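You operate a simulated robot arm through the tools that you are given. There is no shell and no other tool.

You run a simulated robot arm. Do the job below in one go: nothing can be reset, and whatever is moved stays where it is left.

Task
Dry the sand in the blue bin, scoop some into the blue pot, blue lid on.
Fine: selector to HIGH, switch on till the sand turns pale, switch off, then one red scoop, spilling none; scoop back. The other pots stay empty; spare lids and yellow bar stay.

It is judged by the outcome, as a careful person would: the job done as asked, and still so three seconds after it is handed in. It fails if anything else is knocked over, pushed out of place, dropped, spilled or broken. Lids that push on must go on centred and level and be pressed home; caps that screw on are set level and turned clockwise until they are tight.

Robot
A 7-joint arm with a two-finger parallel gripper, fixed in place. Base frame: the origin is at the foot of the arm, x ahead of it, y to its left, z up. Units: m, degrees, N and s.
Its first joint turns from -166.0 to 166.0 degrees. Payload 4.4 kg.
The TCP is the grasp point between the finger pads, 0.023 m short of the fingertips. In the tool frame z runs along the fingers and y along their closing line. Largest opening 0.094 m; finger width 0.038, thickness 0.01; the body of the gripper, 0.054 by 0.096 m, starts 0.039 m behind the TCP.
Orientation is that of the tool frame in the base frame, as a unit quaternion [x, y, z, w]. With the fingers straight down and closing along the base's y, the tool's x points along the base's -x, its y along +y and its z along -z.

Tools
- The arm moves only by the tool step_arm. Its argument "targets" is a list that holds one entry, the list of rows, each a list of 7 numbers: the shift along the tool's x, y, z in m, then the turn, a rotation vector about the tool's x, y, z in rad, then the closure in counts, from 0 (fully open) to 255 (shut). In form: [[[tx, ty, tz, rx, ry, rz, fingers], ...]]. A call has 1 to 20 rows; each row shifts and turns the commanded pose from where the row before left it, along the tool's axes as they then stand. Each row takes 0.2 s and may step no farther than 0.05 m and 8.6 degrees from the row before; otherwise, or with a gripper value out of range, the whole call is refused. A pose out of reach is approached as far as the arm can. The call stops where the force on the tool passes 90 N (or 10 N more than at its start, if that is more) or the arm is blocked; 0.2 s more then pass. The fingers move at their own pace (about 0.072 m/s each) and stop on an object; they squeeze with about 20 N. The grip force told is the motor's: it shows also when the fingers shut on nothing. Time passes only in rows, and 0.2 s behind the last, so rows that do not move let the fingers close. The reply holds the time, the measured pose of the TCP, the force on the tool along the base axes, the opening and the grip force, in the units named above and with some noise, with the torque about the TCP (base axes, N m) and any sound that the robot's microphone picked up, and new pictures: "pictures" is both (left out), scene, wrist or none.
- Cameras (640 x 400 px; columns grow to the right, rows downward): "scene" is fixed at [0.2212, -0.4994, 1.5041]; the picture's right is [0.73, -0.68, 0.00], its down [-0.32, -0.34, -0.89] and it looks along [0.61, 0.65, -0.46] (base axes); focal length 337 px, centre (320, 200). "wrist" rides on the gripper at [0.086, 0.016, -0.075] in the tool frame; the picture's right is [-0.18, 0.98, 0.00], its down [-0.58, -0.11, -0.81] and it looks along [-0.79, -0.15, 0.59] (tool axes); focal length 243 px, centre (320, 200). There is no depth. A picture from a camera that has moved, and an enlarged one, comes with that camera's place and axes in the base frame and with its lens.
- close_up(camera, box): a new picture of the part [left, top, right, bottom] of that camera's present view, enlarged. The clock stands still meanwhile.
- sign_off(): hands the job in; it is judged then, once.

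Places have to be worked out from the pictures, the camera data and where the tool is seen. Open the gripper and draw the arm clear of the work before you hand the job in, unless the task says otherwise.

The tools are called after "Emit:" as a command line: name --argument value ..., lists and objects as JSON in quotes. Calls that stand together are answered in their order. step_arm: Moves the arm, as the interface text tells. Its arguments: {"type":"object","properties":{"targets":{"type":"array","items":{"type":"array","items":{"type":"array","items":{"type":"number"}}}},"pictures":{"type":"string","enum":["both","scene","wrist","none"]}},"required":["targets"]} The other tools are called the same way: close_up (camera, box) takes an enlarged picture of a part of a camera's view; sign_off () hands the job in.

At the start:

```text
clock: 0.0
tool_pos: [0.7006, 0.3712, 1.2402]
orientation: [0.0, 1.0, 0.0, 0.0]
contact_force: [-1.1, -0.4, 0.4]
moment: [0.01, 0.04, 0.07]
finger_gap: 0.0942
grasp_force: 0.2
```

scene: 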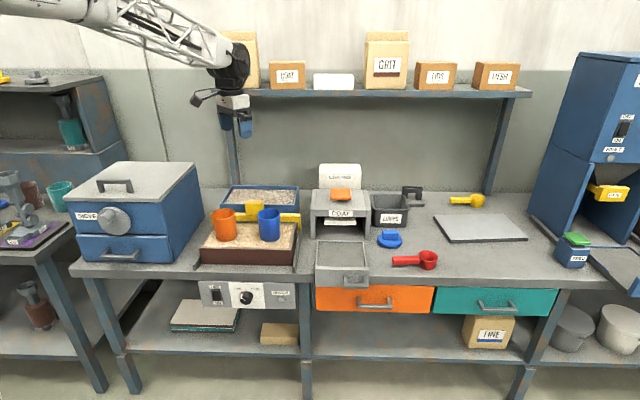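
wrist: 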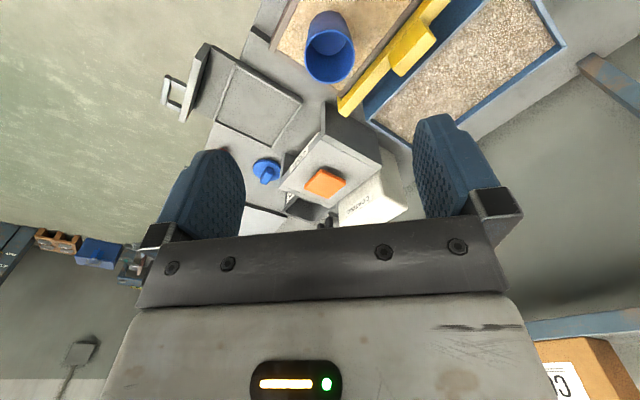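

The scene shows a workbench with a blue bin of sand, pots, red scoop, and a control panel under the bench; I'll look at enlarged pictures before moving.

Emit:
close_up --camera "scene" --box '[180, 170, 320, 320]'

Emit:
close_up --camera "scene" --box '[300, 160, 460, 310]'

Emit:
close_up --camera "scene" --box '[190, 270, 300, 320]'

Emit:
close_up --camera "scene" --box '[0, 130, 200, 270]'

Emit:
close_up --camera "scene" --box '[420, 170, 640, 310]'

```text
2.67 times, centred on (250, 245) of scene
camera zoom: at [0.2212, -0.4994, 1.5041], right [0.73, -0.68, 0.0], down [-0.32, -0.34, -0.89], along [0.61, 0.65, -0.46], focal length 900 px, centre (507, 80)
```

zoom: 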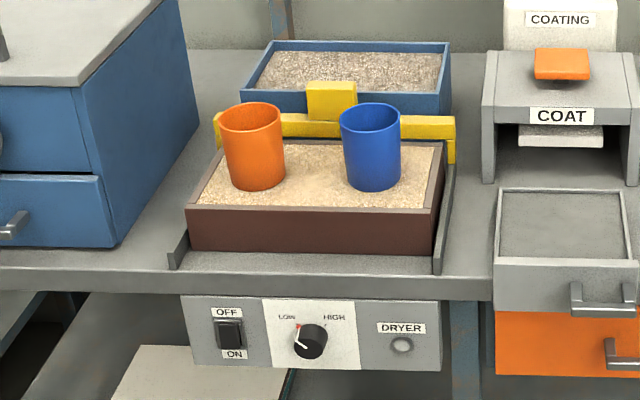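

```text
2.67 times, centred on (380, 235) of scene
camera zoom: at [0.2212, -0.4994, 1.5041], right [0.73, -0.68, 0.0], down [-0.32, -0.34, -0.89], along [0.61, 0.65, -0.46], focal length 900 px, centre (160, 107)
```

zoom: 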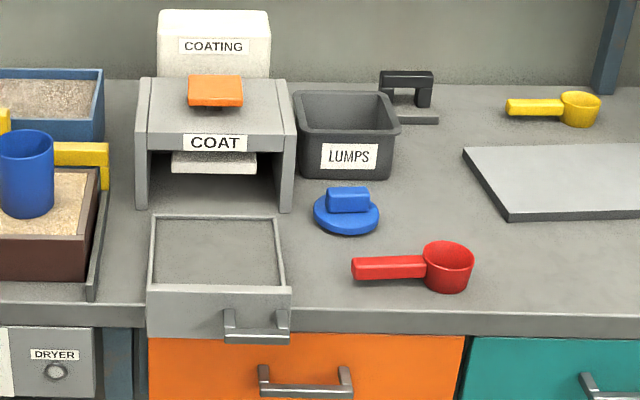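

```text
5.82 times, centred on (245, 295) of scene
camera zoom: at [0.2212, -0.4994, 1.5041], right [0.73, -0.68, 0.0], down [-0.32, -0.34, -0.89], along [0.61, 0.65, -0.46], focal length 1963 px, centre (756, -353)
```

zoom: 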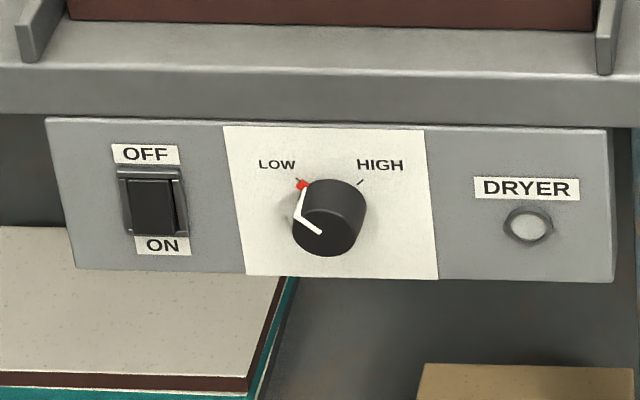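

```text
2.86 times, centred on (100, 200) of scene
camera zoom: at [0.2212, -0.4994, 1.5041], right [0.73, -0.68, 0.0], down [-0.32, -0.34, -0.89], along [0.61, 0.65, -0.46], focal length 964 px, centre (949, 200)
```

zoom: 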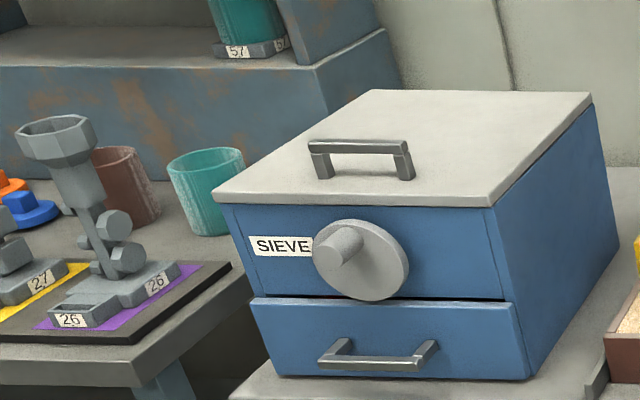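

```text
2.86 times, centred on (530, 240) of scene
camera zoom: at [0.2212, -0.4994, 1.5041], right [0.73, -0.68, 0.0], down [-0.32, -0.34, -0.89], along [0.61, 0.65, -0.46], focal length 964 px, centre (-280, 86)
```

zoom: 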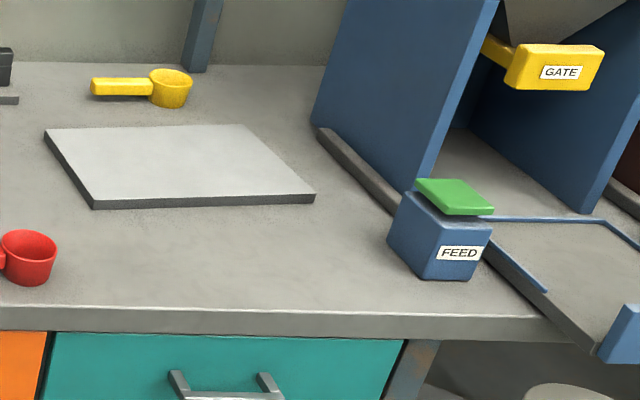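

The pictures put the bench top near z≈0.75, at about 45° to the base axes. I'll turn the tool about its own axis in free air so the wrist camera looks straight across the dryer bay and the blue bin.

Emit:
step_arm --targets '[[[0, 0, 0, 0, 0, -0.131, 0], [0, 0, 0, 0, 0, -0.131, 0], [0, 0, 0, 0, 0, -0.131, 0], [0, 0, 0, 0, 0, -0.131, 0], [0, 0, 0, 0, 0, -0.131, 0], [0, 0, 0, 0, 0, -0.131, 0]]]' --pictures "both"

```text
clock: 1.4
tool_pos: [0.6994, 0.3719, 1.2406]
orientation: [-0.384, 0.923, 0.0, 0.001]
contact_force: [0.3, 0.9, -0.3]
moment: [0.02, -0.02, -0.03]
finger_gap: 0.0937
grasp_force: 0.1
camera wrist: at [0.6262, 0.3214, 1.3162], right [-0.57, 0.82, 0.0], down [0.49, 0.34, 0.81], along [0.66, 0.46, -0.59], focal length 243 px, centre (320, 200)
```

scene: 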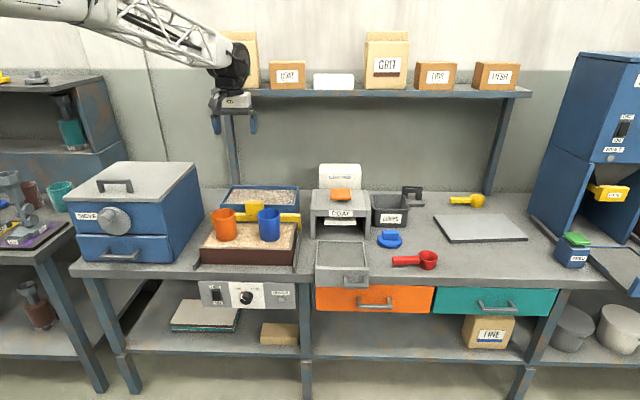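
wrist: 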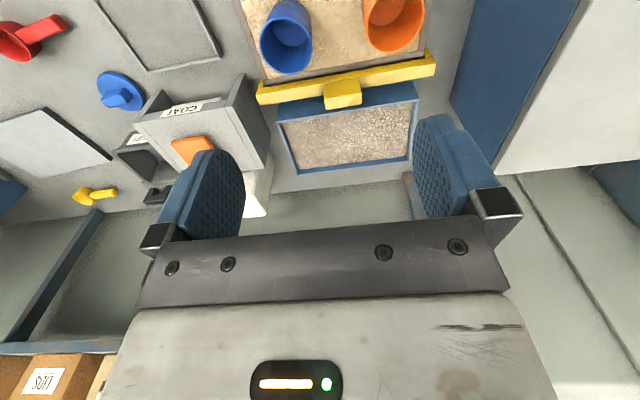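

The wrist view shows the yellow bar lying between the brown bin and the blue bin. I'll tilt the tool so the camera looks more steeply down over both bins and the front edge.

Emit:
step_arm --targets '[[[0, 0, 0, 0, 0.14, 0, 0], [0, 0, 0, 0, 0.14, 0, 0], [0, 0, 0, 0, 0.14, 0, 0], [0, 0, 0, 0, 0.14, 0, 0]]]' --pictures "wrist"

```text
clock: 2.4
tool_pos: [0.7004, 0.3706, 1.2416]
orientation: [-0.368, 0.888, -0.106, -0.255]
contact_force: [0.6, 0.3, 0.7]
moment: [-0.02, 0.04, 0.05]
finger_gap: 0.0941
grasp_force: 0.0
camera wrist: at [0.6633, 0.3586, 1.3516], right [-0.59, 0.8, -0.1], down [0.73, 0.57, 0.37], along [0.36, 0.15, -0.92], focal length 243 px, centre (320, 200)
```

wrist: 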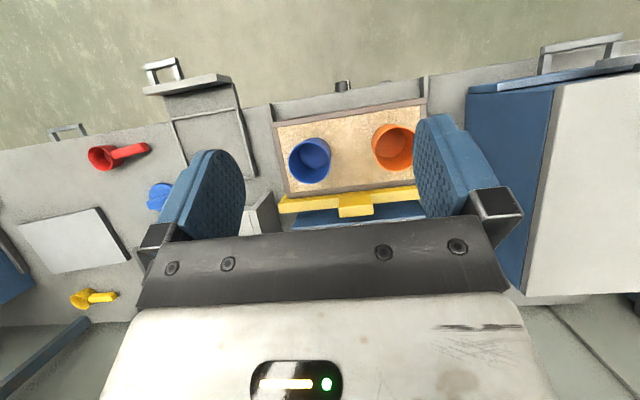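

Now I see the bay from above; I'll enlarge it.

Emit:
close_up --camera "wrist" --box '[230, 70, 470, 240]'

Emit:
close_up --camera "wrist" --box '[40, 40, 280, 240]'

```text
2.35 times, centred on (350, 155) of wrist
camera zoom: at [0.6633, 0.3586, 1.3516], right [-0.59, 0.8, -0.1], down [0.73, 0.57, 0.37], along [0.36, 0.15, -0.92], focal length 571 px, centre (249, 306)
```

zoom: 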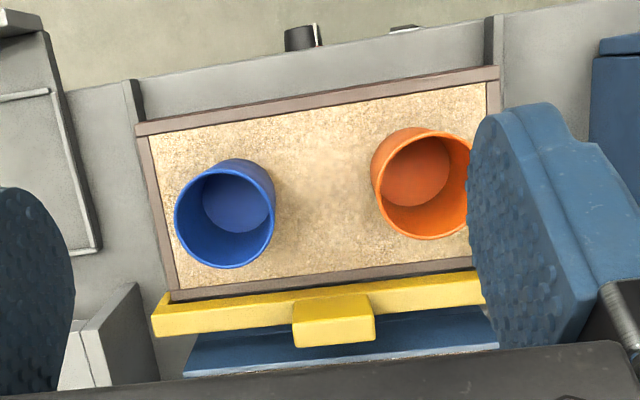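

```text
2.00 times, centred on (160, 140) of wrist
camera zoom: at [0.6633, 0.3586, 1.3516], right [-0.59, 0.8, -0.1], down [0.73, 0.57, 0.37], along [0.36, 0.15, -0.92], focal length 485 px, centre (640, 320)
```

zoom: 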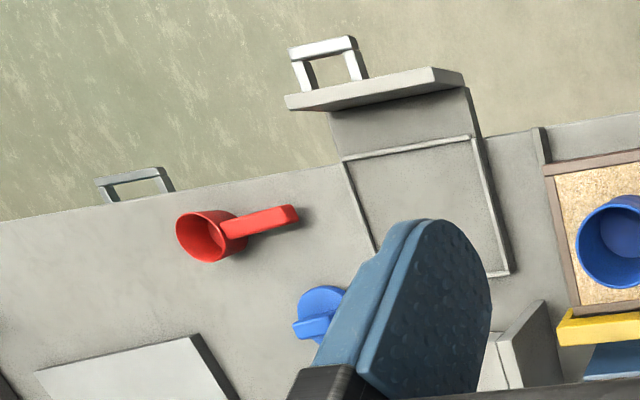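

The bay from above: brown tray roughly U 0.06–0.38, V 0.75–0.92 (bench axes at 45°), with rails beside it; blue bin behind the bar. I'll untilt partly to centre the view on the blue bin and yellow bar.

Emit:
step_arm --targets '[[[0, 0, 0, 0, -0.14, 0, 0], [0, 0, 0, 0, -0.14, 0, 0], [-0.04, 0, 0, 0, 0, 0, 0], [-0.04, 0, 0, 0, 0, 0, 0], [-0.04, 0, 0, 0, 0, 0, 0]]]' --pictures "wrist"

```text
clock: 3.6
tool_pos: [0.7809, 0.4537, 1.2085]
orientation: [-0.38, 0.915, -0.054, -0.127]
contact_force: [0.4, -0.4, 0.6]
moment: [0.0, -0.05, 0.0]
finger_gap: 0.0939
grasp_force: 0.0
camera wrist: at [0.7237, 0.4192, 1.305], right [-0.57, 0.82, -0.05], down [0.63, 0.48, 0.62], along [0.53, 0.32, -0.79], focal length 243 px, centre (320, 200)
```

wrist: 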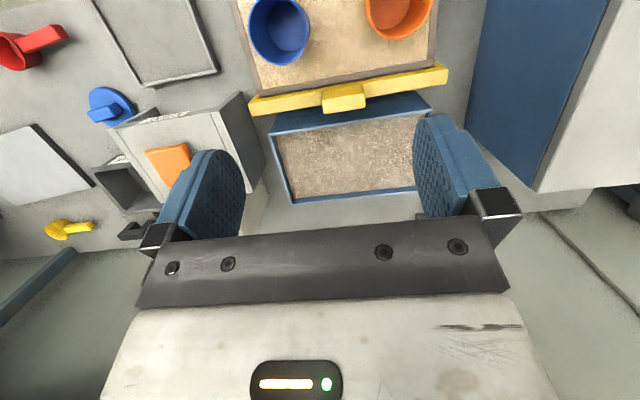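

Emit:
close_up --camera "wrist" --box '[220, 0, 480, 210]'

Emit:
close_up --camera "scene" --box '[195, 180, 310, 280]'

```text
1.90 times, centred on (350, 105) of wrist
camera zoom: at [0.7237, 0.4192, 1.305], right [-0.57, 0.82, -0.05], down [0.63, 0.48, 0.62], along [0.53, 0.32, -0.79], focal length 462 px, centre (263, 381)
```

zoom: 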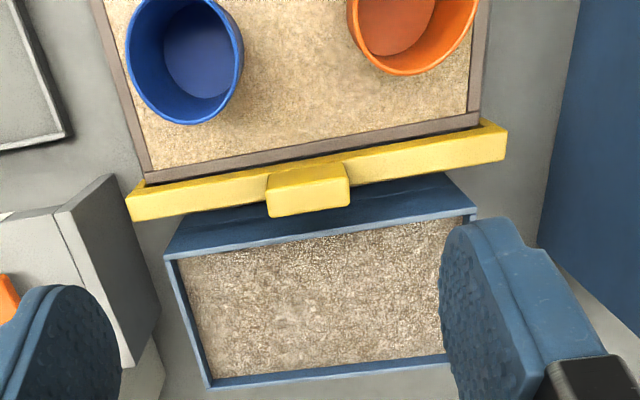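

```text
4.00 times, centred on (252, 230) of scene
camera zoom: at [0.2212, -0.4994, 1.5041], right [0.73, -0.68, 0.0], down [-0.32, -0.34, -0.89], along [0.61, 0.65, -0.46], focal length 1349 px, centre (590, 80)
```

zoom: 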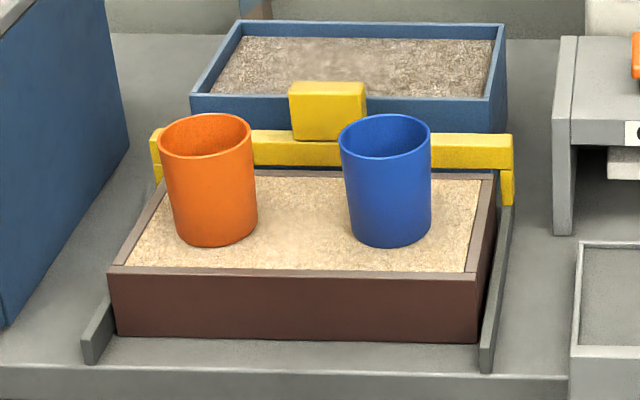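

The bar bridges the rails behind the brown tray, and the sand in the blue bin looks damp and dark. I'll draw back to clear air in front of the bench, then descend to look at the dryer panel head on.

Emit:
step_arm --targets '[[[0, 0, 0, 0, -0.14, 0, 0], [0, 0, 0, 0, -0.14, 0, 0], [0.05, 0, 0, 0, 0, 0, 0], [0.05, 0, 0, 0, 0, 0, 0], [0.05, 0, 0, 0, 0, 0, 0], [0.05, 0, 0, 0, 0, 0, 0], [0.05, 0, 0, 0, 0, 0, 0], [0.05, 0, 0, 0, 0, 0, 0], [0.05, 0, 0, 0, 0, 0, 0], [0.05, 0, 0, 0, 0, 0, 0]]]' --pictures "both"

```text
clock: 5.8
tool_pos: [0.5004, 0.169, 1.2058]
orientation: [-0.384, 0.923, 0.0, 0.0]
contact_force: [0.0, -0.2, -0.6]
moment: [0.01, -0.02, -0.01]
finger_gap: 0.0937
grasp_force: 0.0
camera wrist: at [0.4259, 0.1189, 1.2814], right [-0.57, 0.82, 0.0], down [0.49, 0.34, 0.81], along [0.66, 0.46, -0.59], focal length 243 px, centre (320, 200)
```

scene: 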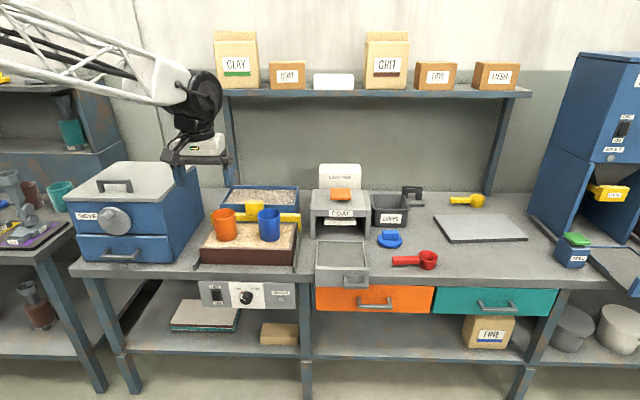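
wrist: 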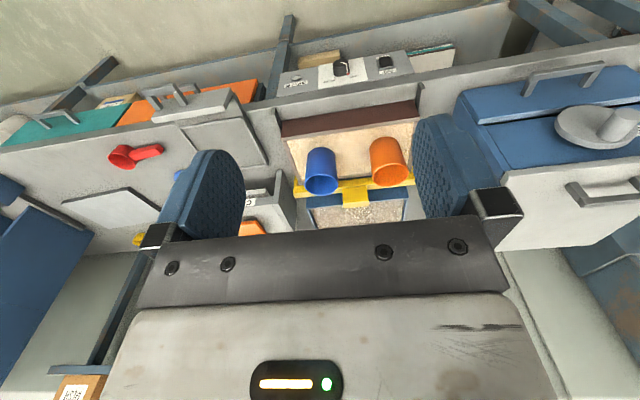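

Clear of the bench at V≈0.47. I'll descend straight down in front of the panel.

Emit:
step_arm --targets '[[[0, 0, 0.05, 0, 0, 0, 0], [0, 0, 0.05, 0, 0, 0, 0], [0, 0, 0.05, 0, 0, 0, 0], [0, 0, 0.05, 0, 0, 0, 0], [0, 0, 0.05, 0, 0, 0, 0], [0, 0, 0.05, 0, 0, 0, 0], [0, 0, 0.05, 0, 0, 0, 0], [0, 0, 0.05, 0, 0, 0, 0], [0, 0, 0.05, 0, 0, 0, 0], [0, 0, 0.04, 0, 0, 0, 0]]]' --pictures "both"

```text
clock: 8.0
tool_pos: [0.4993, 0.1713, 0.7179]
orientation: [-0.383, 0.924, 0.0, 0.0]
contact_force: [-0.6, -0.3, 0.0]
moment: [-0.01, 0.04, -0.01]
finger_gap: 0.0942
grasp_force: 0.0
camera wrist: at [0.426, 0.1209, 0.7937], right [-0.57, 0.82, 0.0], down [0.49, 0.33, 0.81], along [0.67, 0.46, -0.59], focal length 243 px, centre (320, 200)
```

scene: 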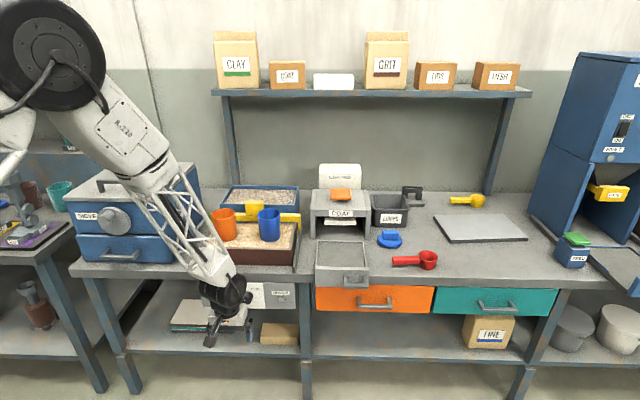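
wrist: 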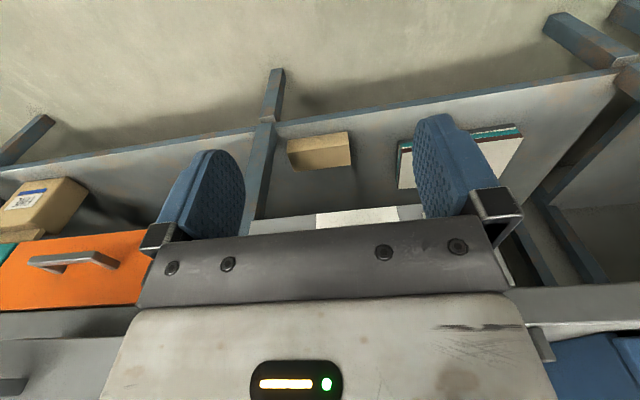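

Now I'll pitch the tool forward so the camera looks horizontally at the panel.

Emit:
step_arm --targets '[[[0, 0, 0, 0, -0.14, 0, 0], [0, 0, 0, 0, -0.14, 0, 0], [0, 0, 0, 0, -0.14, 0, 0], [0, 0, 0, 0, -0.14, 0, 0], [0, 0, 0, 0, -0.14, 0, 0]]]' --pictures "both"

```text
clock: 9.4
tool_pos: [0.4586, 0.1603, 0.635]
orientation: [-0.354, 0.893, 0.144, 0.237]
contact_force: [-0.3, 0.6, 0.7]
moment: [-0.01, 0.06, -0.01]
finger_gap: 0.094
grasp_force: 0.0
stopped in row 5: the arm was blocked; the commanded pose is now the measured one
camera wrist: at [0.3667, 0.0915, 0.6559], right [-0.57, 0.8, 0.19], down [0.19, -0.09, 0.98], along [0.8, 0.59, -0.1], focal length 243 px, centre (320, 200)
```

scene: 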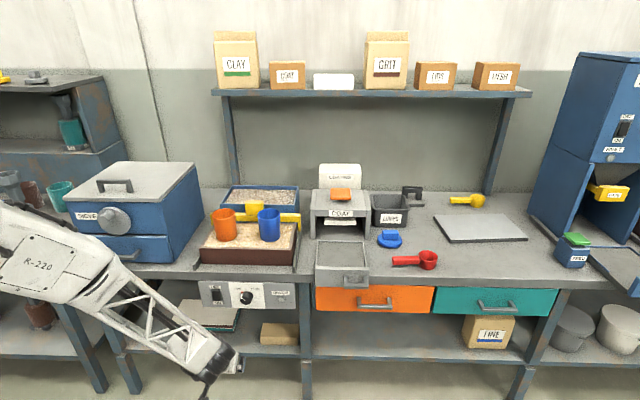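
wrist: 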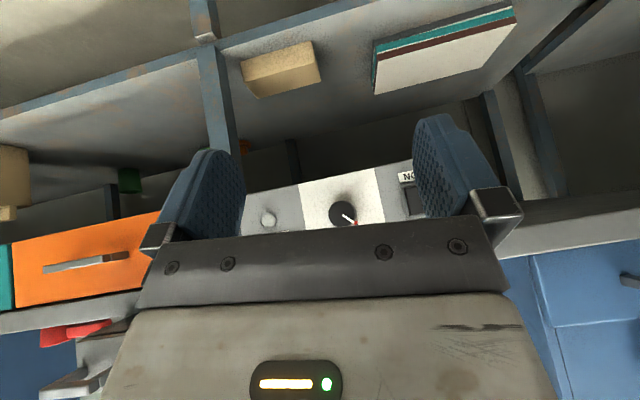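

The arm hit a limit in that posture, but the panel is visible; I'll enlarge it before changing approach.

Emit:
close_up --camera "wrist" --box '[230, 140, 440, 240]'

Emit:
close_up --camera "scene" --box '[195, 275, 305, 315]'

```text
3.05 times, centred on (335, 190) of wrist
camera zoom: at [0.3667, 0.0915, 0.6559], right [-0.57, 0.8, 0.19], down [0.19, -0.09, 0.98], along [0.8, 0.59, -0.1], focal length 739 px, centre (274, 230)
```

zoom: 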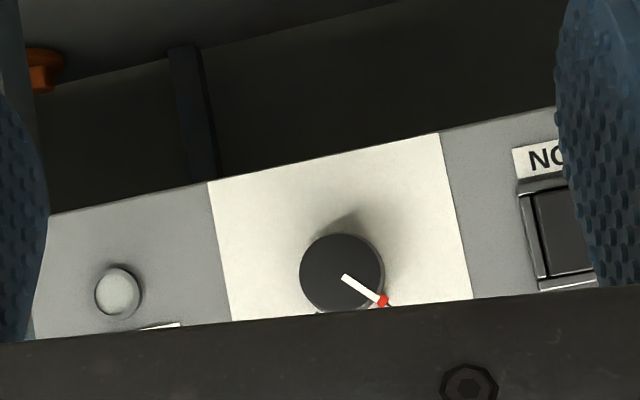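

```text
5.82 times, centred on (250, 295) of scene
camera zoom: at [0.2212, -0.4994, 1.5041], right [0.73, -0.68, 0.0], down [-0.32, -0.34, -0.89], along [0.61, 0.65, -0.46], focal length 1963 px, centre (727, -353)
```

zoom: 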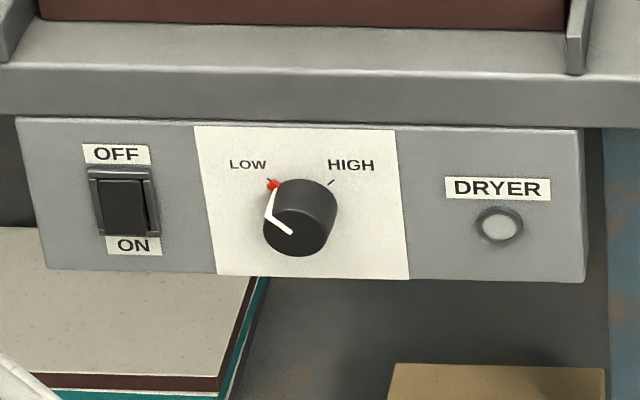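

The knob face reads as U≈0.216, V≈0.69, z≈0.643, pointing to LOW (about 50° left of up), and the switch as U≈0.105. I'll move outward toward the bench, levelling the small roll error, to get the arm out of its cramped posture.

Emit:
step_arm --targets '[[[-0.02, 0, 0.01, 0.04, 0.03, -0.025, 0], [-0.02, 0, 0.01, 0.035, 0.026, -0.024, 0], [-0.035, 0, 0.006, 0, 0, 0, 0], [-0.035, 0, 0.006, 0, 0, 0, 0]]]' --pictures "both"

```text
clock: 10.4
tool_pos: [0.5391, 0.2393, 0.6625]
orientation: [-0.371, 0.895, 0.095, 0.23]
contact_force: [0.0, -0.2, 0.6]
moment: [0.0, -0.01, -0.01]
finger_gap: 0.0942
grasp_force: 0.0
camera wrist: at [0.4463, 0.1715, 0.6872], right [-0.58, 0.81, 0.09], down [0.16, 0.01, 0.99], along [0.8, 0.59, -0.14], focal length 243 px, centre (320, 200)
```

scene: 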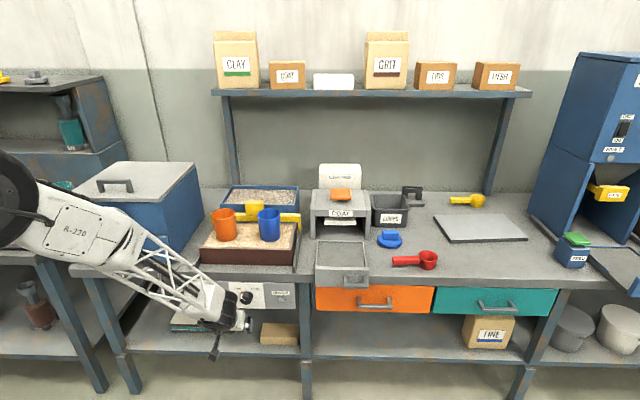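
wrist: 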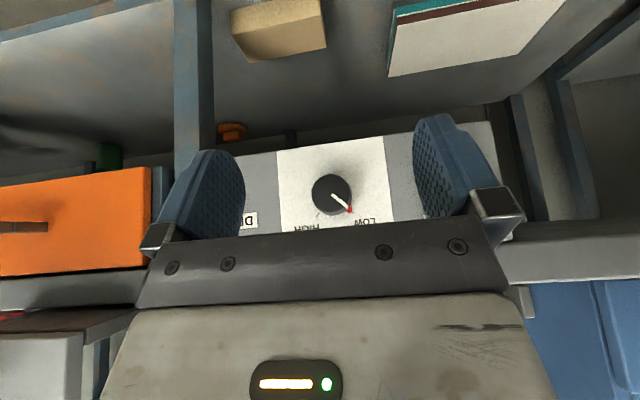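

The posture is free again with pitch about 29°. I'll enlarge the panel, then continue pitching forward while advancing a little.

Emit:
close_up --camera "wrist" --box '[230, 130, 430, 240]'

Emit:
step_arm --targets '[[[-0.015, 0, 0.01, 0, -0.12, 0, 0], [-0.015, 0, 0.01, 0, -0.12, 0, 0], [-0.012, 0, 0.012, 0, -0.12, 0, 0]]]' --pictures "both"

```text
3.20 times, centred on (330, 185) of wrist
camera zoom: at [0.4463, 0.1715, 0.6872], right [-0.58, 0.81, 0.09], down [0.16, 0.01, 0.99], along [0.8, 0.59, -0.14], focal length 776 px, centre (288, 248)
```

zoom: 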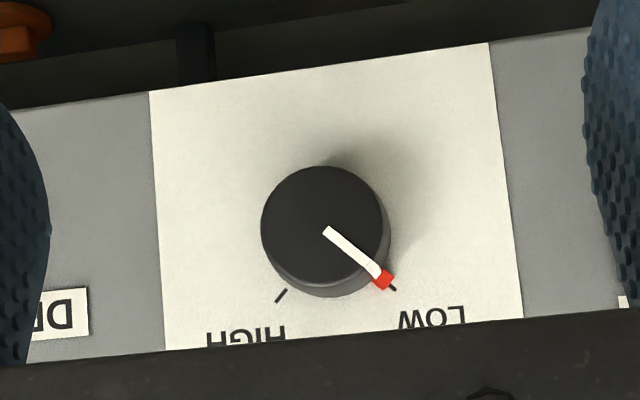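

```text
clock: 11.2
tool_pos: [0.5766, 0.2761, 0.6613]
orientation: [-0.347, 0.839, 0.159, 0.387]
contact_force: [0.3, -0.3, 0.7]
moment: [0.01, 0.01, -0.01]
finger_gap: 0.0939
grasp_force: 0.1
camera wrist: at [0.4837, 0.2081, 0.6452], right [-0.61, 0.78, 0.14], down [-0.09, -0.24, 0.97], along [0.79, 0.58, 0.22], focal length 243 px, centre (320, 200)
```

scene: 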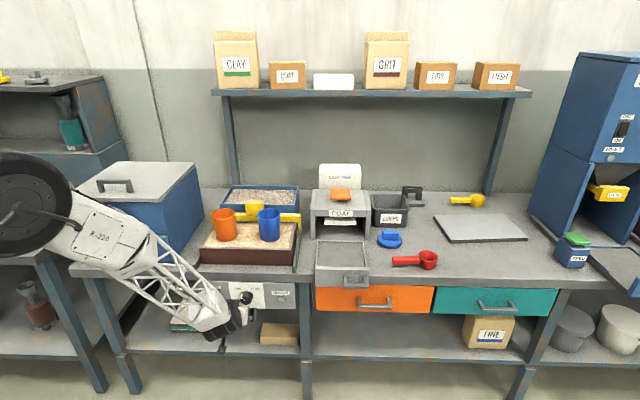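
wrist: 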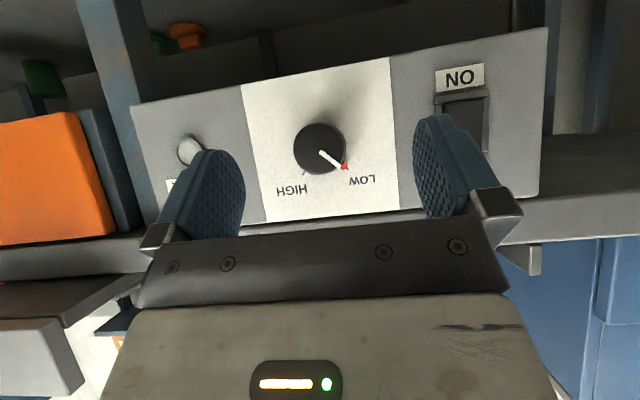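

The panel is clearly seen: ticks at ±45°, knob face at U≈0.218, V≈0.68, z≈0.648. I'll continue pitching toward horizontal about this point, still clear of the knob.

Emit:
step_arm --targets '[[[0, 0, 0, 0, -0.14, 0, 0], [0, 0, 0, 0, -0.14, 0, 0], [0, 0, 0, 0, -0.14, 0, 0], [0, 0, 0, 0, -0.14, 0, 0], [0, 0, 0, 0, -0.14, 0, 0]]]' --pictures "both"

```text
clock: 12.4
tool_pos: [0.5804, 0.2742, 0.6666]
orientation: [-0.269, 0.657, 0.276, 0.648]
contact_force: [0.1, 0.1, -0.1]
moment: [-0.01, -0.01, -0.04]
finger_gap: 0.0942
grasp_force: 0.0
out of reach, approached as far as the arm can: row 5
camera wrist: at [0.5141, 0.2337, 0.5826], right [-0.7, 0.69, 0.2], down [-0.48, -0.65, 0.59], along [0.53, 0.31, 0.79], focal length 243 px, centre (320, 200)
```

scene: 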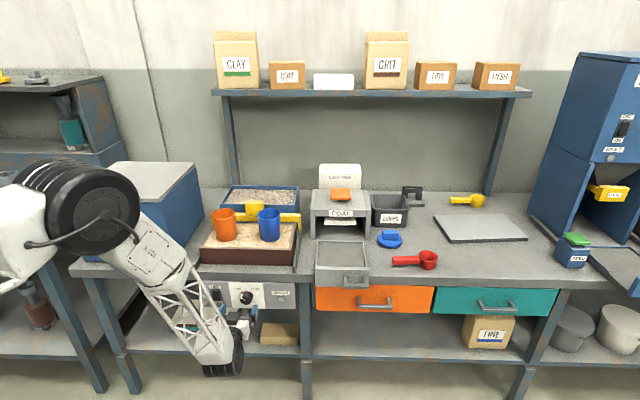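
wrist: 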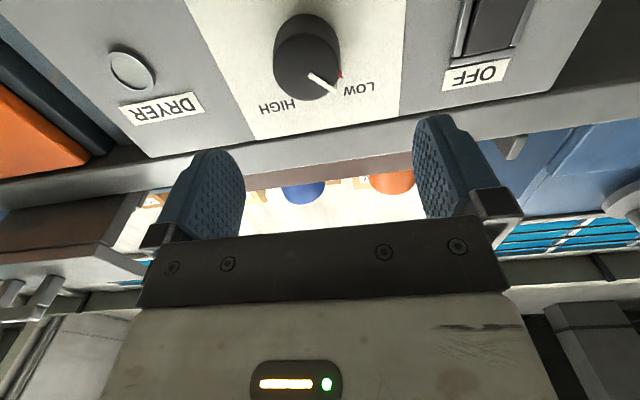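

The tool is now horizontal facing the panel, at U≈0.2165, V≈0.604, z≈0.667. I'll drop to knob height and test, in free air, how far the wrist can roll counter-clockwise so I can grip pre-rotated.

Emit:
step_arm --targets '[[[0.018, 0, 0, 0, 0, 0, 0], [0, 0, 0, 0, 0, -0.13, 0], [0, 0, 0, 0, 0, -0.13, 0], [0, 0, 0, 0, 0, -0.13, 0]]]' --pictures "both"

```text
clock: 13.4
tool_pos: [0.5866, 0.2724, 0.6536]
orientation: [-0.269, 0.658, 0.276, 0.647]
contact_force: [-0.9, -0.1, 0.4]
moment: [-0.02, -0.02, -0.02]
finger_gap: 0.0939
grasp_force: 0.0
out of reach, approached as far as the arm can: row 1, 2, 3, 4
camera wrist: at [0.5199, 0.2309, 0.5709], right [-0.7, 0.69, 0.2], down [-0.48, -0.65, 0.59], along [0.54, 0.31, 0.78], focal length 243 px, centre (320, 200)
```

scene: 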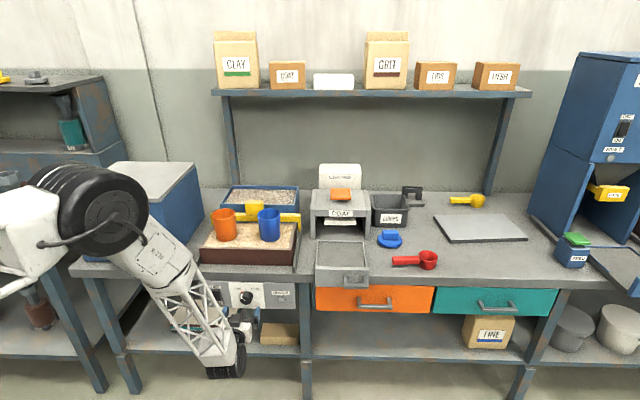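
wrist: 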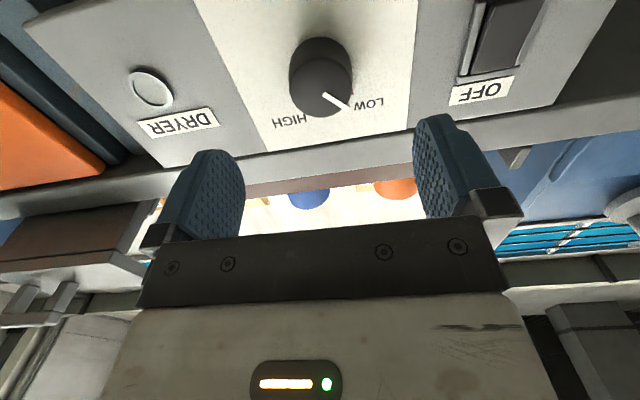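

Counter-clockwise roll isn't available here, so I'll return and test the clockwise direction in free air.

Emit:
step_arm --targets '[[[0, 0, 0, 0, 0, 0.13, 0], [0, 0, 0, 0, 0, 0.13, 0], [0, 0, 0, 0, 0, 0.13, 0], [0, 0, 0, 0, 0, 0.13, 0], [0, 0, 0, 0, 0, 0.13, 0], [0, 0, 0, 0, 0, 0.13, 0], [0, 0, 0, 0, 0, 0.13, 0]]]' --pictures "both"

```text
clock: 15.0
tool_pos: [0.5874, 0.2734, 0.6547]
orientation: [0.049, 0.709, 0.533, 0.458]
contact_force: [0.9, -0.1, 0.3]
moment: [0.0, -0.01, 0.01]
finger_gap: 0.0941
grasp_force: 0.1
camera wrist: at [0.4767, 0.2744, 0.6187], right [-0.31, 0.32, 0.9], down [-0.19, -0.94, 0.27], along [0.93, -0.08, 0.35], focal length 243 px, centre (320, 200)
```

scene: 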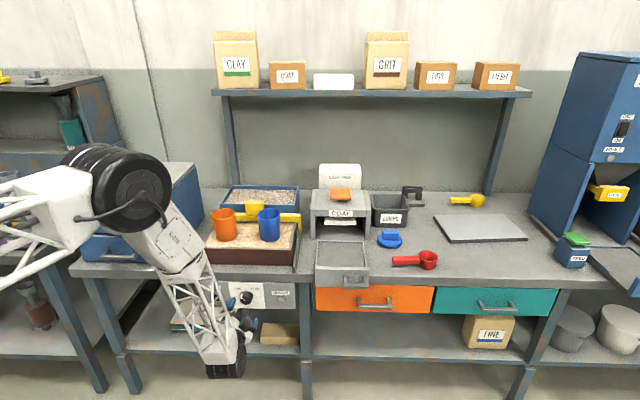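
wrist: 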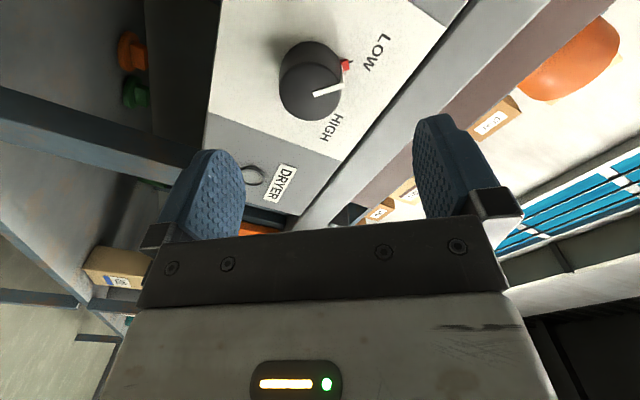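

Clockwise roll works (now 53°). I'll test on to about 95° in free air.

Emit:
step_arm --targets '[[[0, 0, 0, 0, 0, 0.13, 0], [0, 0, 0, 0, 0, 0.13, 0], [0, 0, 0, 0, 0, 0.13, 0], [0, 0, 0, 0, 0, 0.13, 0], [0, 0, 0, 0, 0, 0.13, 0], [0, 0, 0, 0, 0, 0.13, 0]]]' --pictures "both"

```text
clock: 16.4
tool_pos: [0.5874, 0.2718, 0.655]
orientation: [0.314, 0.638, 0.667, 0.222]
contact_force: [0.1, -0.8, 0.0]
moment: [-0.01, -0.01, 0.01]
finger_gap: 0.0941
grasp_force: 0.1
camera wrist: at [0.4738, 0.278, 0.685], right [0.23, -0.22, 0.95], down [-0.17, -0.97, -0.18], along [0.96, -0.12, -0.26], focal length 243 px, centre (320, 200)
```

scene: 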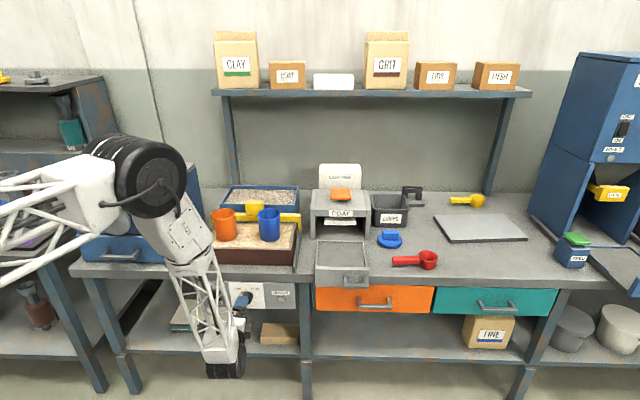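
wrist: 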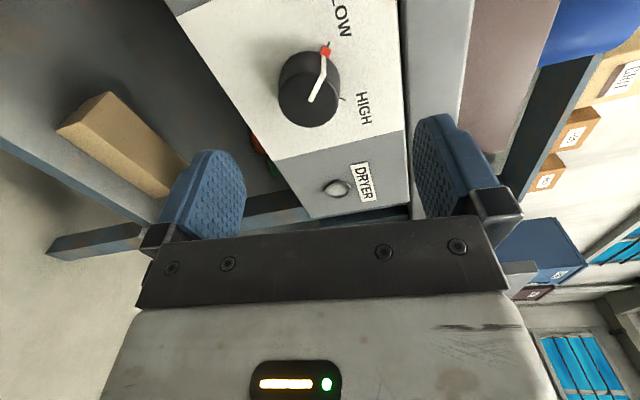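

Clockwise roll is good to at least 97°. Three views agree the knob axis is at U≈0.219, z≈0.648. I'll roll back to about 5° ready to grip.

Emit:
step_arm --targets '[[[0, 0, 0, 0, 0, -0.135, 0], [0, 0, 0, 0, 0, -0.135, 0], [0, 0, 0, 0, 0, -0.135, 0], [0, 0, 0, 0, 0, -0.135, 0], [0, 0, 0, 0, 0, -0.135, 0], [0, 0, 0, 0, 0, -0.135, 0], [0, 0, 0, 0, 0, -0.135, 0], [0, 0, 0, 0, 0, -0.135, 0], [0, 0, 0, 0, 0, -0.135, 0], [0, 0, 0, 0, 0, -0.135, 0], [0, 0, 0, 0, 0, -0.135, 0], [0, 0, 0, 0, 0, -0.11, 0]]]' --pictures "wrist"

```text
clock: 19.0
tool_pos: [0.5871, 0.2729, 0.6561]
orientation: [-0.237, 0.67, 0.308, 0.633]
contact_force: [0.0, 0.3, 0.4]
moment: [-0.02, -0.01, -0.01]
finger_gap: 0.094
grasp_force: 0.1
camera wrist: at [0.5143, 0.2368, 0.5732], right [-0.68, 0.67, 0.29], down [-0.44, -0.69, 0.57], along [0.59, 0.26, 0.77], focal length 243 px, centre (320, 200)
```

wrist: 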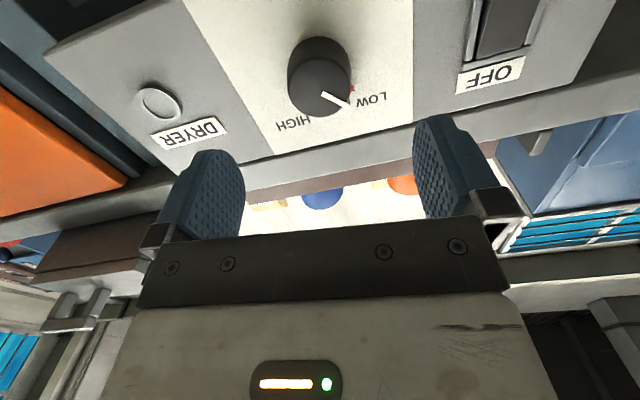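

TCP is at U≈0.222, V≈0.608, z≈0.656, a few mm off the knob axis. I'll correct sideways and down slightly and advance 30 mm, still short of the knob.

Emit:
step_arm --targets '[[[0.0063, 0.0023, 0, 0, 0, 0, 0], [0, 0, 0.03, 0, 0, 0, 0]]]' --pictures "both"

```text
clock: 19.6
tool_pos: [0.6047, 0.2962, 0.6482]
orientation: [-0.238, 0.67, 0.307, 0.632]
contact_force: [-0.4, -0.1, -0.1]
moment: [-0.01, -0.03, -0.01]
finger_gap: 0.094
grasp_force: 0.0
camera wrist: at [0.5323, 0.2603, 0.5661], right [-0.68, 0.67, 0.29], down [-0.44, -0.69, 0.57], along [0.59, 0.26, 0.76], focal length 243 px, centre (320, 200)
```

scene: 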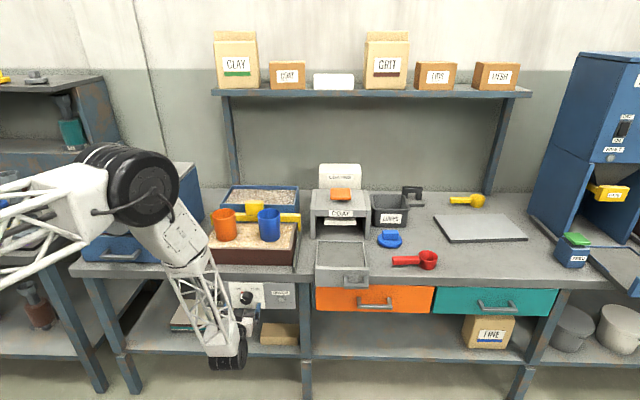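
wrist: 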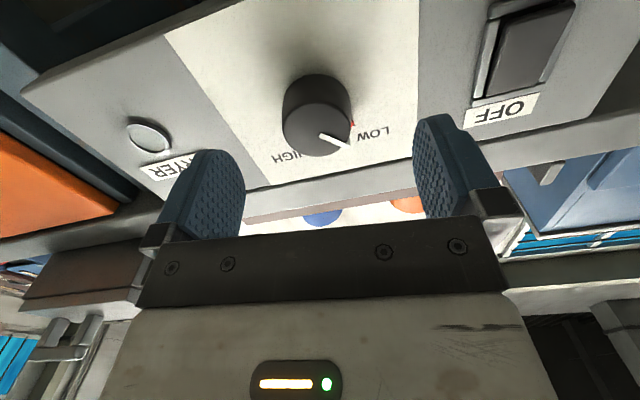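

The knob is centred between the fingers. I'll advance 34 mm so the fingers straddle it, watching for contact.

Emit:
step_arm --targets '[[[0, 0, 0.017, 0, 0, 0, 0], [0, 0, 0.017, 0, 0, 0, 0]]]' --pictures "wrist"

```text
clock: 20.2
tool_pos: [0.6293, 0.3196, 0.6488]
orientation: [-0.236, 0.671, 0.307, 0.632]
contact_force: [0.3, 0.6, -0.2]
moment: [-0.02, -0.01, 0.03]
finger_gap: 0.094
grasp_force: 0.1
camera wrist: at [0.5564, 0.2848, 0.566], right [-0.68, 0.67, 0.29], down [-0.44, -0.69, 0.57], along [0.59, 0.26, 0.76], focal length 243 px, centre (320, 200)
```

wrist: 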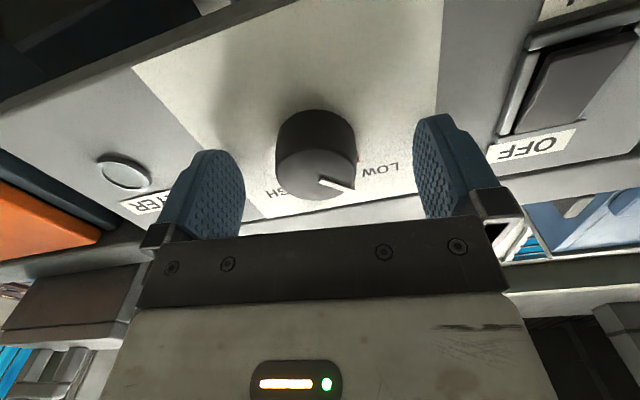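

The knob face is about 10 mm beyond the TCP plane and well centred. I'll go 4 mm deeper and close on the knob.

Emit:
step_arm --targets '[[[0, 0, 0.004, 0, 0, 0, 0], [0, 0, 0, 0, 0, 0, 120], [0, 0, 0, 0, 0, 0, 200], [0, 0, 0, 0, 0, 0, 255], [0, 0, 0, 0, 0, 0, 255]]]' --pictures "wrist"

```text
clock: 21.4
tool_pos: [0.6336, 0.3231, 0.6491]
orientation: [-0.236, 0.671, 0.307, 0.633]
contact_force: [44.2, -32.4, -20.0]
moment: [-0.33, 0.61, -1.05]
finger_gap: 0.0414
grasp_force: 44.5
camera wrist: at [0.5606, 0.2866, 0.5661], right [-0.68, 0.68, 0.29], down [-0.44, -0.69, 0.57], along [0.59, 0.26, 0.76], focal length 243 px, centre (320, 200)
```

wrist: 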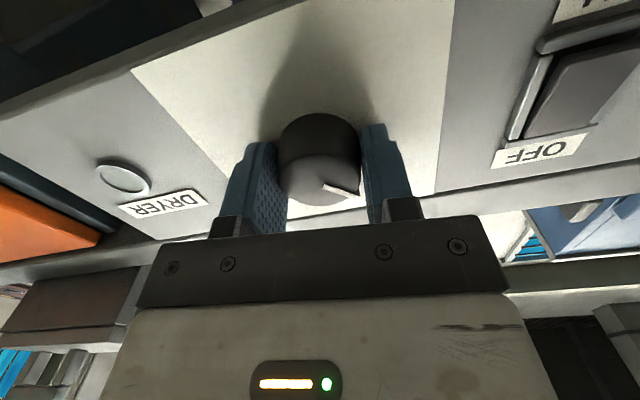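

Gripped at 41 mm, but the off-centre reaction is about +54 N along U, so the knob axis is slightly to the right of the TCP. I'll ease the hand 1.5 mm that way.

Emit:
step_arm --targets '[[[0, -0.0015, 0, 0, 0, 0, 255]]]' --pictures "none"

```text
clock: 21.8
tool_pos: [0.6325, 0.3209, 0.6478]
orientation: [-0.236, 0.67, 0.307, 0.633]
contact_force: [30.0, -23.5, -9.9]
moment: [0.07, 0.36, -1.22]
finger_gap: 0.0412
grasp_force: 44.6
```

The side load dropped with 1.5 mm; I'll ease about 3 mm more.

Emit:
step_arm --targets '[[[0, -0.0015, 0, 0, 0, 0, 255], [0, -0.0015, 0, 0, 0, 0, 255]]]' --pictures "none"

```text
clock: 22.4
tool_pos: [0.6338, 0.3215, 0.6482]
orientation: [-0.238, 0.669, 0.309, 0.632]
contact_force: [-27.8, 28.5, 18.3]
moment: [0.77, -0.18, 0.45]
finger_gap: 0.0413
grasp_force: 44.2
```

Slightly overshot; I'll go back about 1.3 mm and up a touch.

Emit:
step_arm --targets '[[[-0.0006, 0.0014, 0, 0, 0, 0, 255]]]' --pictures "none"

```text
clock: 22.8
tool_pos: [0.6337, 0.3228, 0.6476]
orientation: [-0.237, 0.67, 0.307, 0.632]
contact_force: [-15.8, 46.5, -0.6]
moment: [0.6, 0.01, 0.82]
finger_gap: 0.0414
grasp_force: 44.8
```

Readings are mixed (stick-slip); I'll wait a moment and re-read.

Emit:
step_arm --targets '[[[0, 0.0008, 0, 0, 0, 0, 255], [0, 0, 0, 0, 0, 0, 255]]]' --pictures "none"

```text
clock: 23.4
tool_pos: [0.6331, 0.3212, 0.6485]
orientation: [-0.236, 0.671, 0.307, 0.632]
contact_force: [-8.9, 52.5, -11.2]
moment: [-0.03, 0.51, 0.66]
finger_gap: 0.0416
grasp_force: 45.3
```

I'll open and re-grip at this corrected position to relax the stick-slip.

Emit:
step_arm --targets '[[[0, 0, 0, 0, 0, 0, 110], [0, 0, 0, 0, 0, 0, 110], [0, 0, 0, 0, 0, 0, 255], [0, 0, 0, 0, 0, 0, 255], [0, 0, 0, 0, 0, 0, 255]]]' --pictures "none"

```text
clock: 24.6
tool_pos: [0.6331, 0.3201, 0.6491]
orientation: [-0.237, 0.67, 0.308, 0.632]
contact_force: [-21.9, 12.6, 10.1]
moment: [0.42, -0.16, 0.46]
finger_gap: 0.0415
grasp_force: 44.7
```

Side load is now only ~25 N. I'll start turning clockwise and check.

Emit:
step_arm --targets '[[[0, 0.0007, 0, 0, 0, 0.1, 255], [0, 0, 0, 0, 0, 0.13, 255], [0, 0, 0, 0, 0, 0.13, 255]]]' --pictures "wrist"

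```text
clock: 25.4
tool_pos: [0.6338, 0.3214, 0.6484]
orientation: [-0.112, 0.702, 0.416, 0.567]
contact_force: [-7.5, -10.0, -1.9]
moment: [0.0, -0.03, -0.03]
finger_gap: 0.0412
grasp_force: 45.1
camera wrist: at [0.5408, 0.3054, 0.581], right [-0.56, 0.56, 0.61], down [-0.31, -0.82, 0.48], along [0.77, 0.08, 0.63], focal length 243 px, centre (320, 200)
```

wrist: 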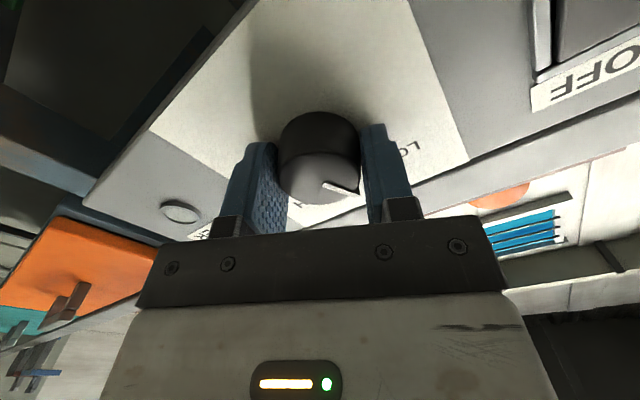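

The pointer turns with the gripper and forces are low. I'll continue clockwise to about 88°.

Emit:
step_arm --targets '[[[0, 0, 0, 0, 0, 0.13, 255], [0, 0, 0, 0, 0, 0.13, 255], [0, 0, 0, 0, 0, 0.13, 255], [0, 0, 0, 0, 0, 0.13, 255], [0, 0, 0, 0, 0, 0.13, 255], [0, 0, 0, 0, 0, 0.13, 255], [0, 0, 0, 0, 0, 0.13, 255], [0, 0, 0, 0, 0, 0.13, 255], [0, 0, 0, 0, 0, 0.13, 255]]]' --pictures "both"

```text
clock: 27.4
tool_pos: [0.6324, 0.3223, 0.6474]
orientation: [0.294, 0.648, 0.66, 0.243]
contact_force: [23.3, -8.6, -53.2]
moment: [-1.3, 0.37, -0.43]
finger_gap: 0.0418
grasp_force: 45.1
camera wrist: at [0.5186, 0.3285, 0.6724], right [0.19, -0.17, 0.97], down [-0.16, -0.98, -0.14], along [0.97, -0.13, -0.22], focal length 243 px, centre (320, 200)
```

scene: 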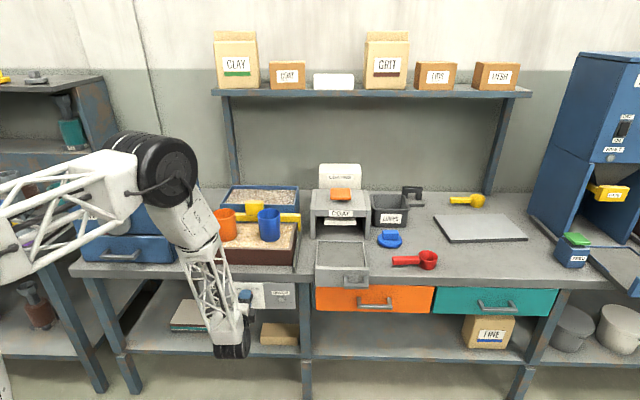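
wrist: 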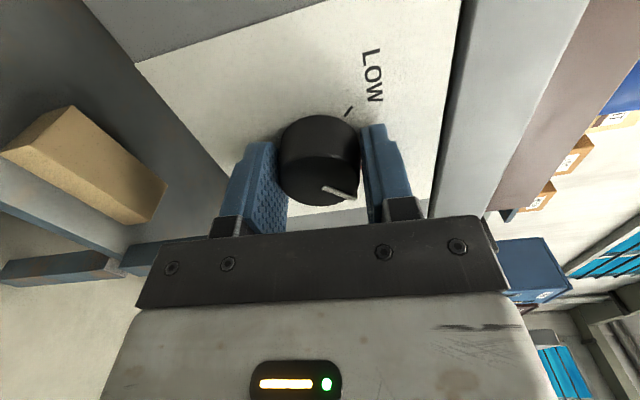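

Turned about 88°. I'll add about 2°, release, and back off to see the pointer.

Emit:
step_arm --targets '[[[0, 0, 0, 0, 0, 0.04, 255], [0, 0, 0, 0, 0, 0, 255], [0, 0, 0, 0, 0, 0, 110], [0, 0, 0, 0, 0, 0, 0], [0, 0, -0.02, 0, 0, 0, 0], [0, 0, -0.03, 0, 0, 0, 0]]]' --pictures "both"

```text
clock: 28.8
tool_pos: [0.5989, 0.2859, 0.6504]
orientation: [0.306, 0.641, 0.665, 0.231]
contact_force: [-0.1, -0.1, 0.1]
moment: [-0.01, -0.01, 0.01]
finger_gap: 0.0941
grasp_force: 0.2
camera wrist: at [0.4855, 0.2926, 0.6773], right [0.22, -0.2, 0.96], down [-0.17, -0.97, -0.17], along [0.96, -0.12, -0.24], focal length 243 px, centre (320, 200)
```

scene: 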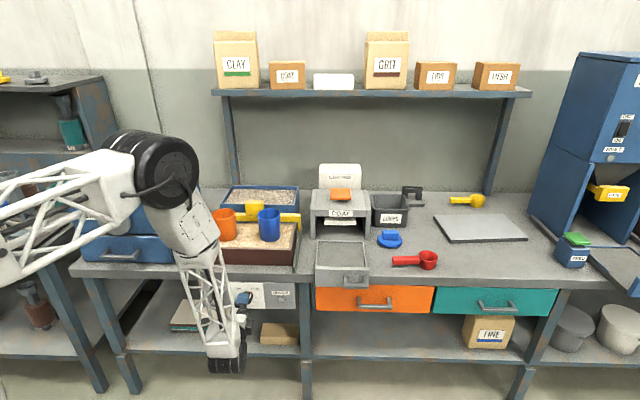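
wrist: 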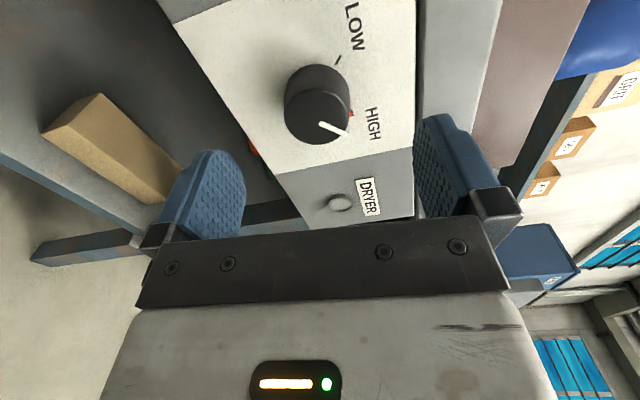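

Emit:
close_up --camera "wrist" --box '[250, 30, 420, 160]'

```text
3.08 times, centred on (335, 95) of wrist
camera zoom: at [0.4855, 0.2926, 0.6773], right [0.22, -0.2, 0.96], down [-0.17, -0.97, -0.17], along [0.96, -0.12, -0.24], focal length 746 px, centre (274, 523)
```

zoom: 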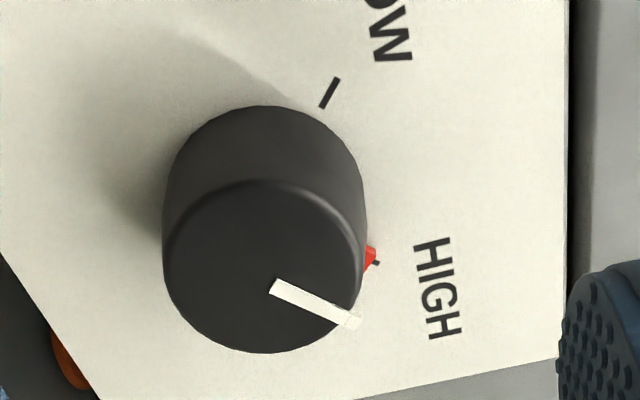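

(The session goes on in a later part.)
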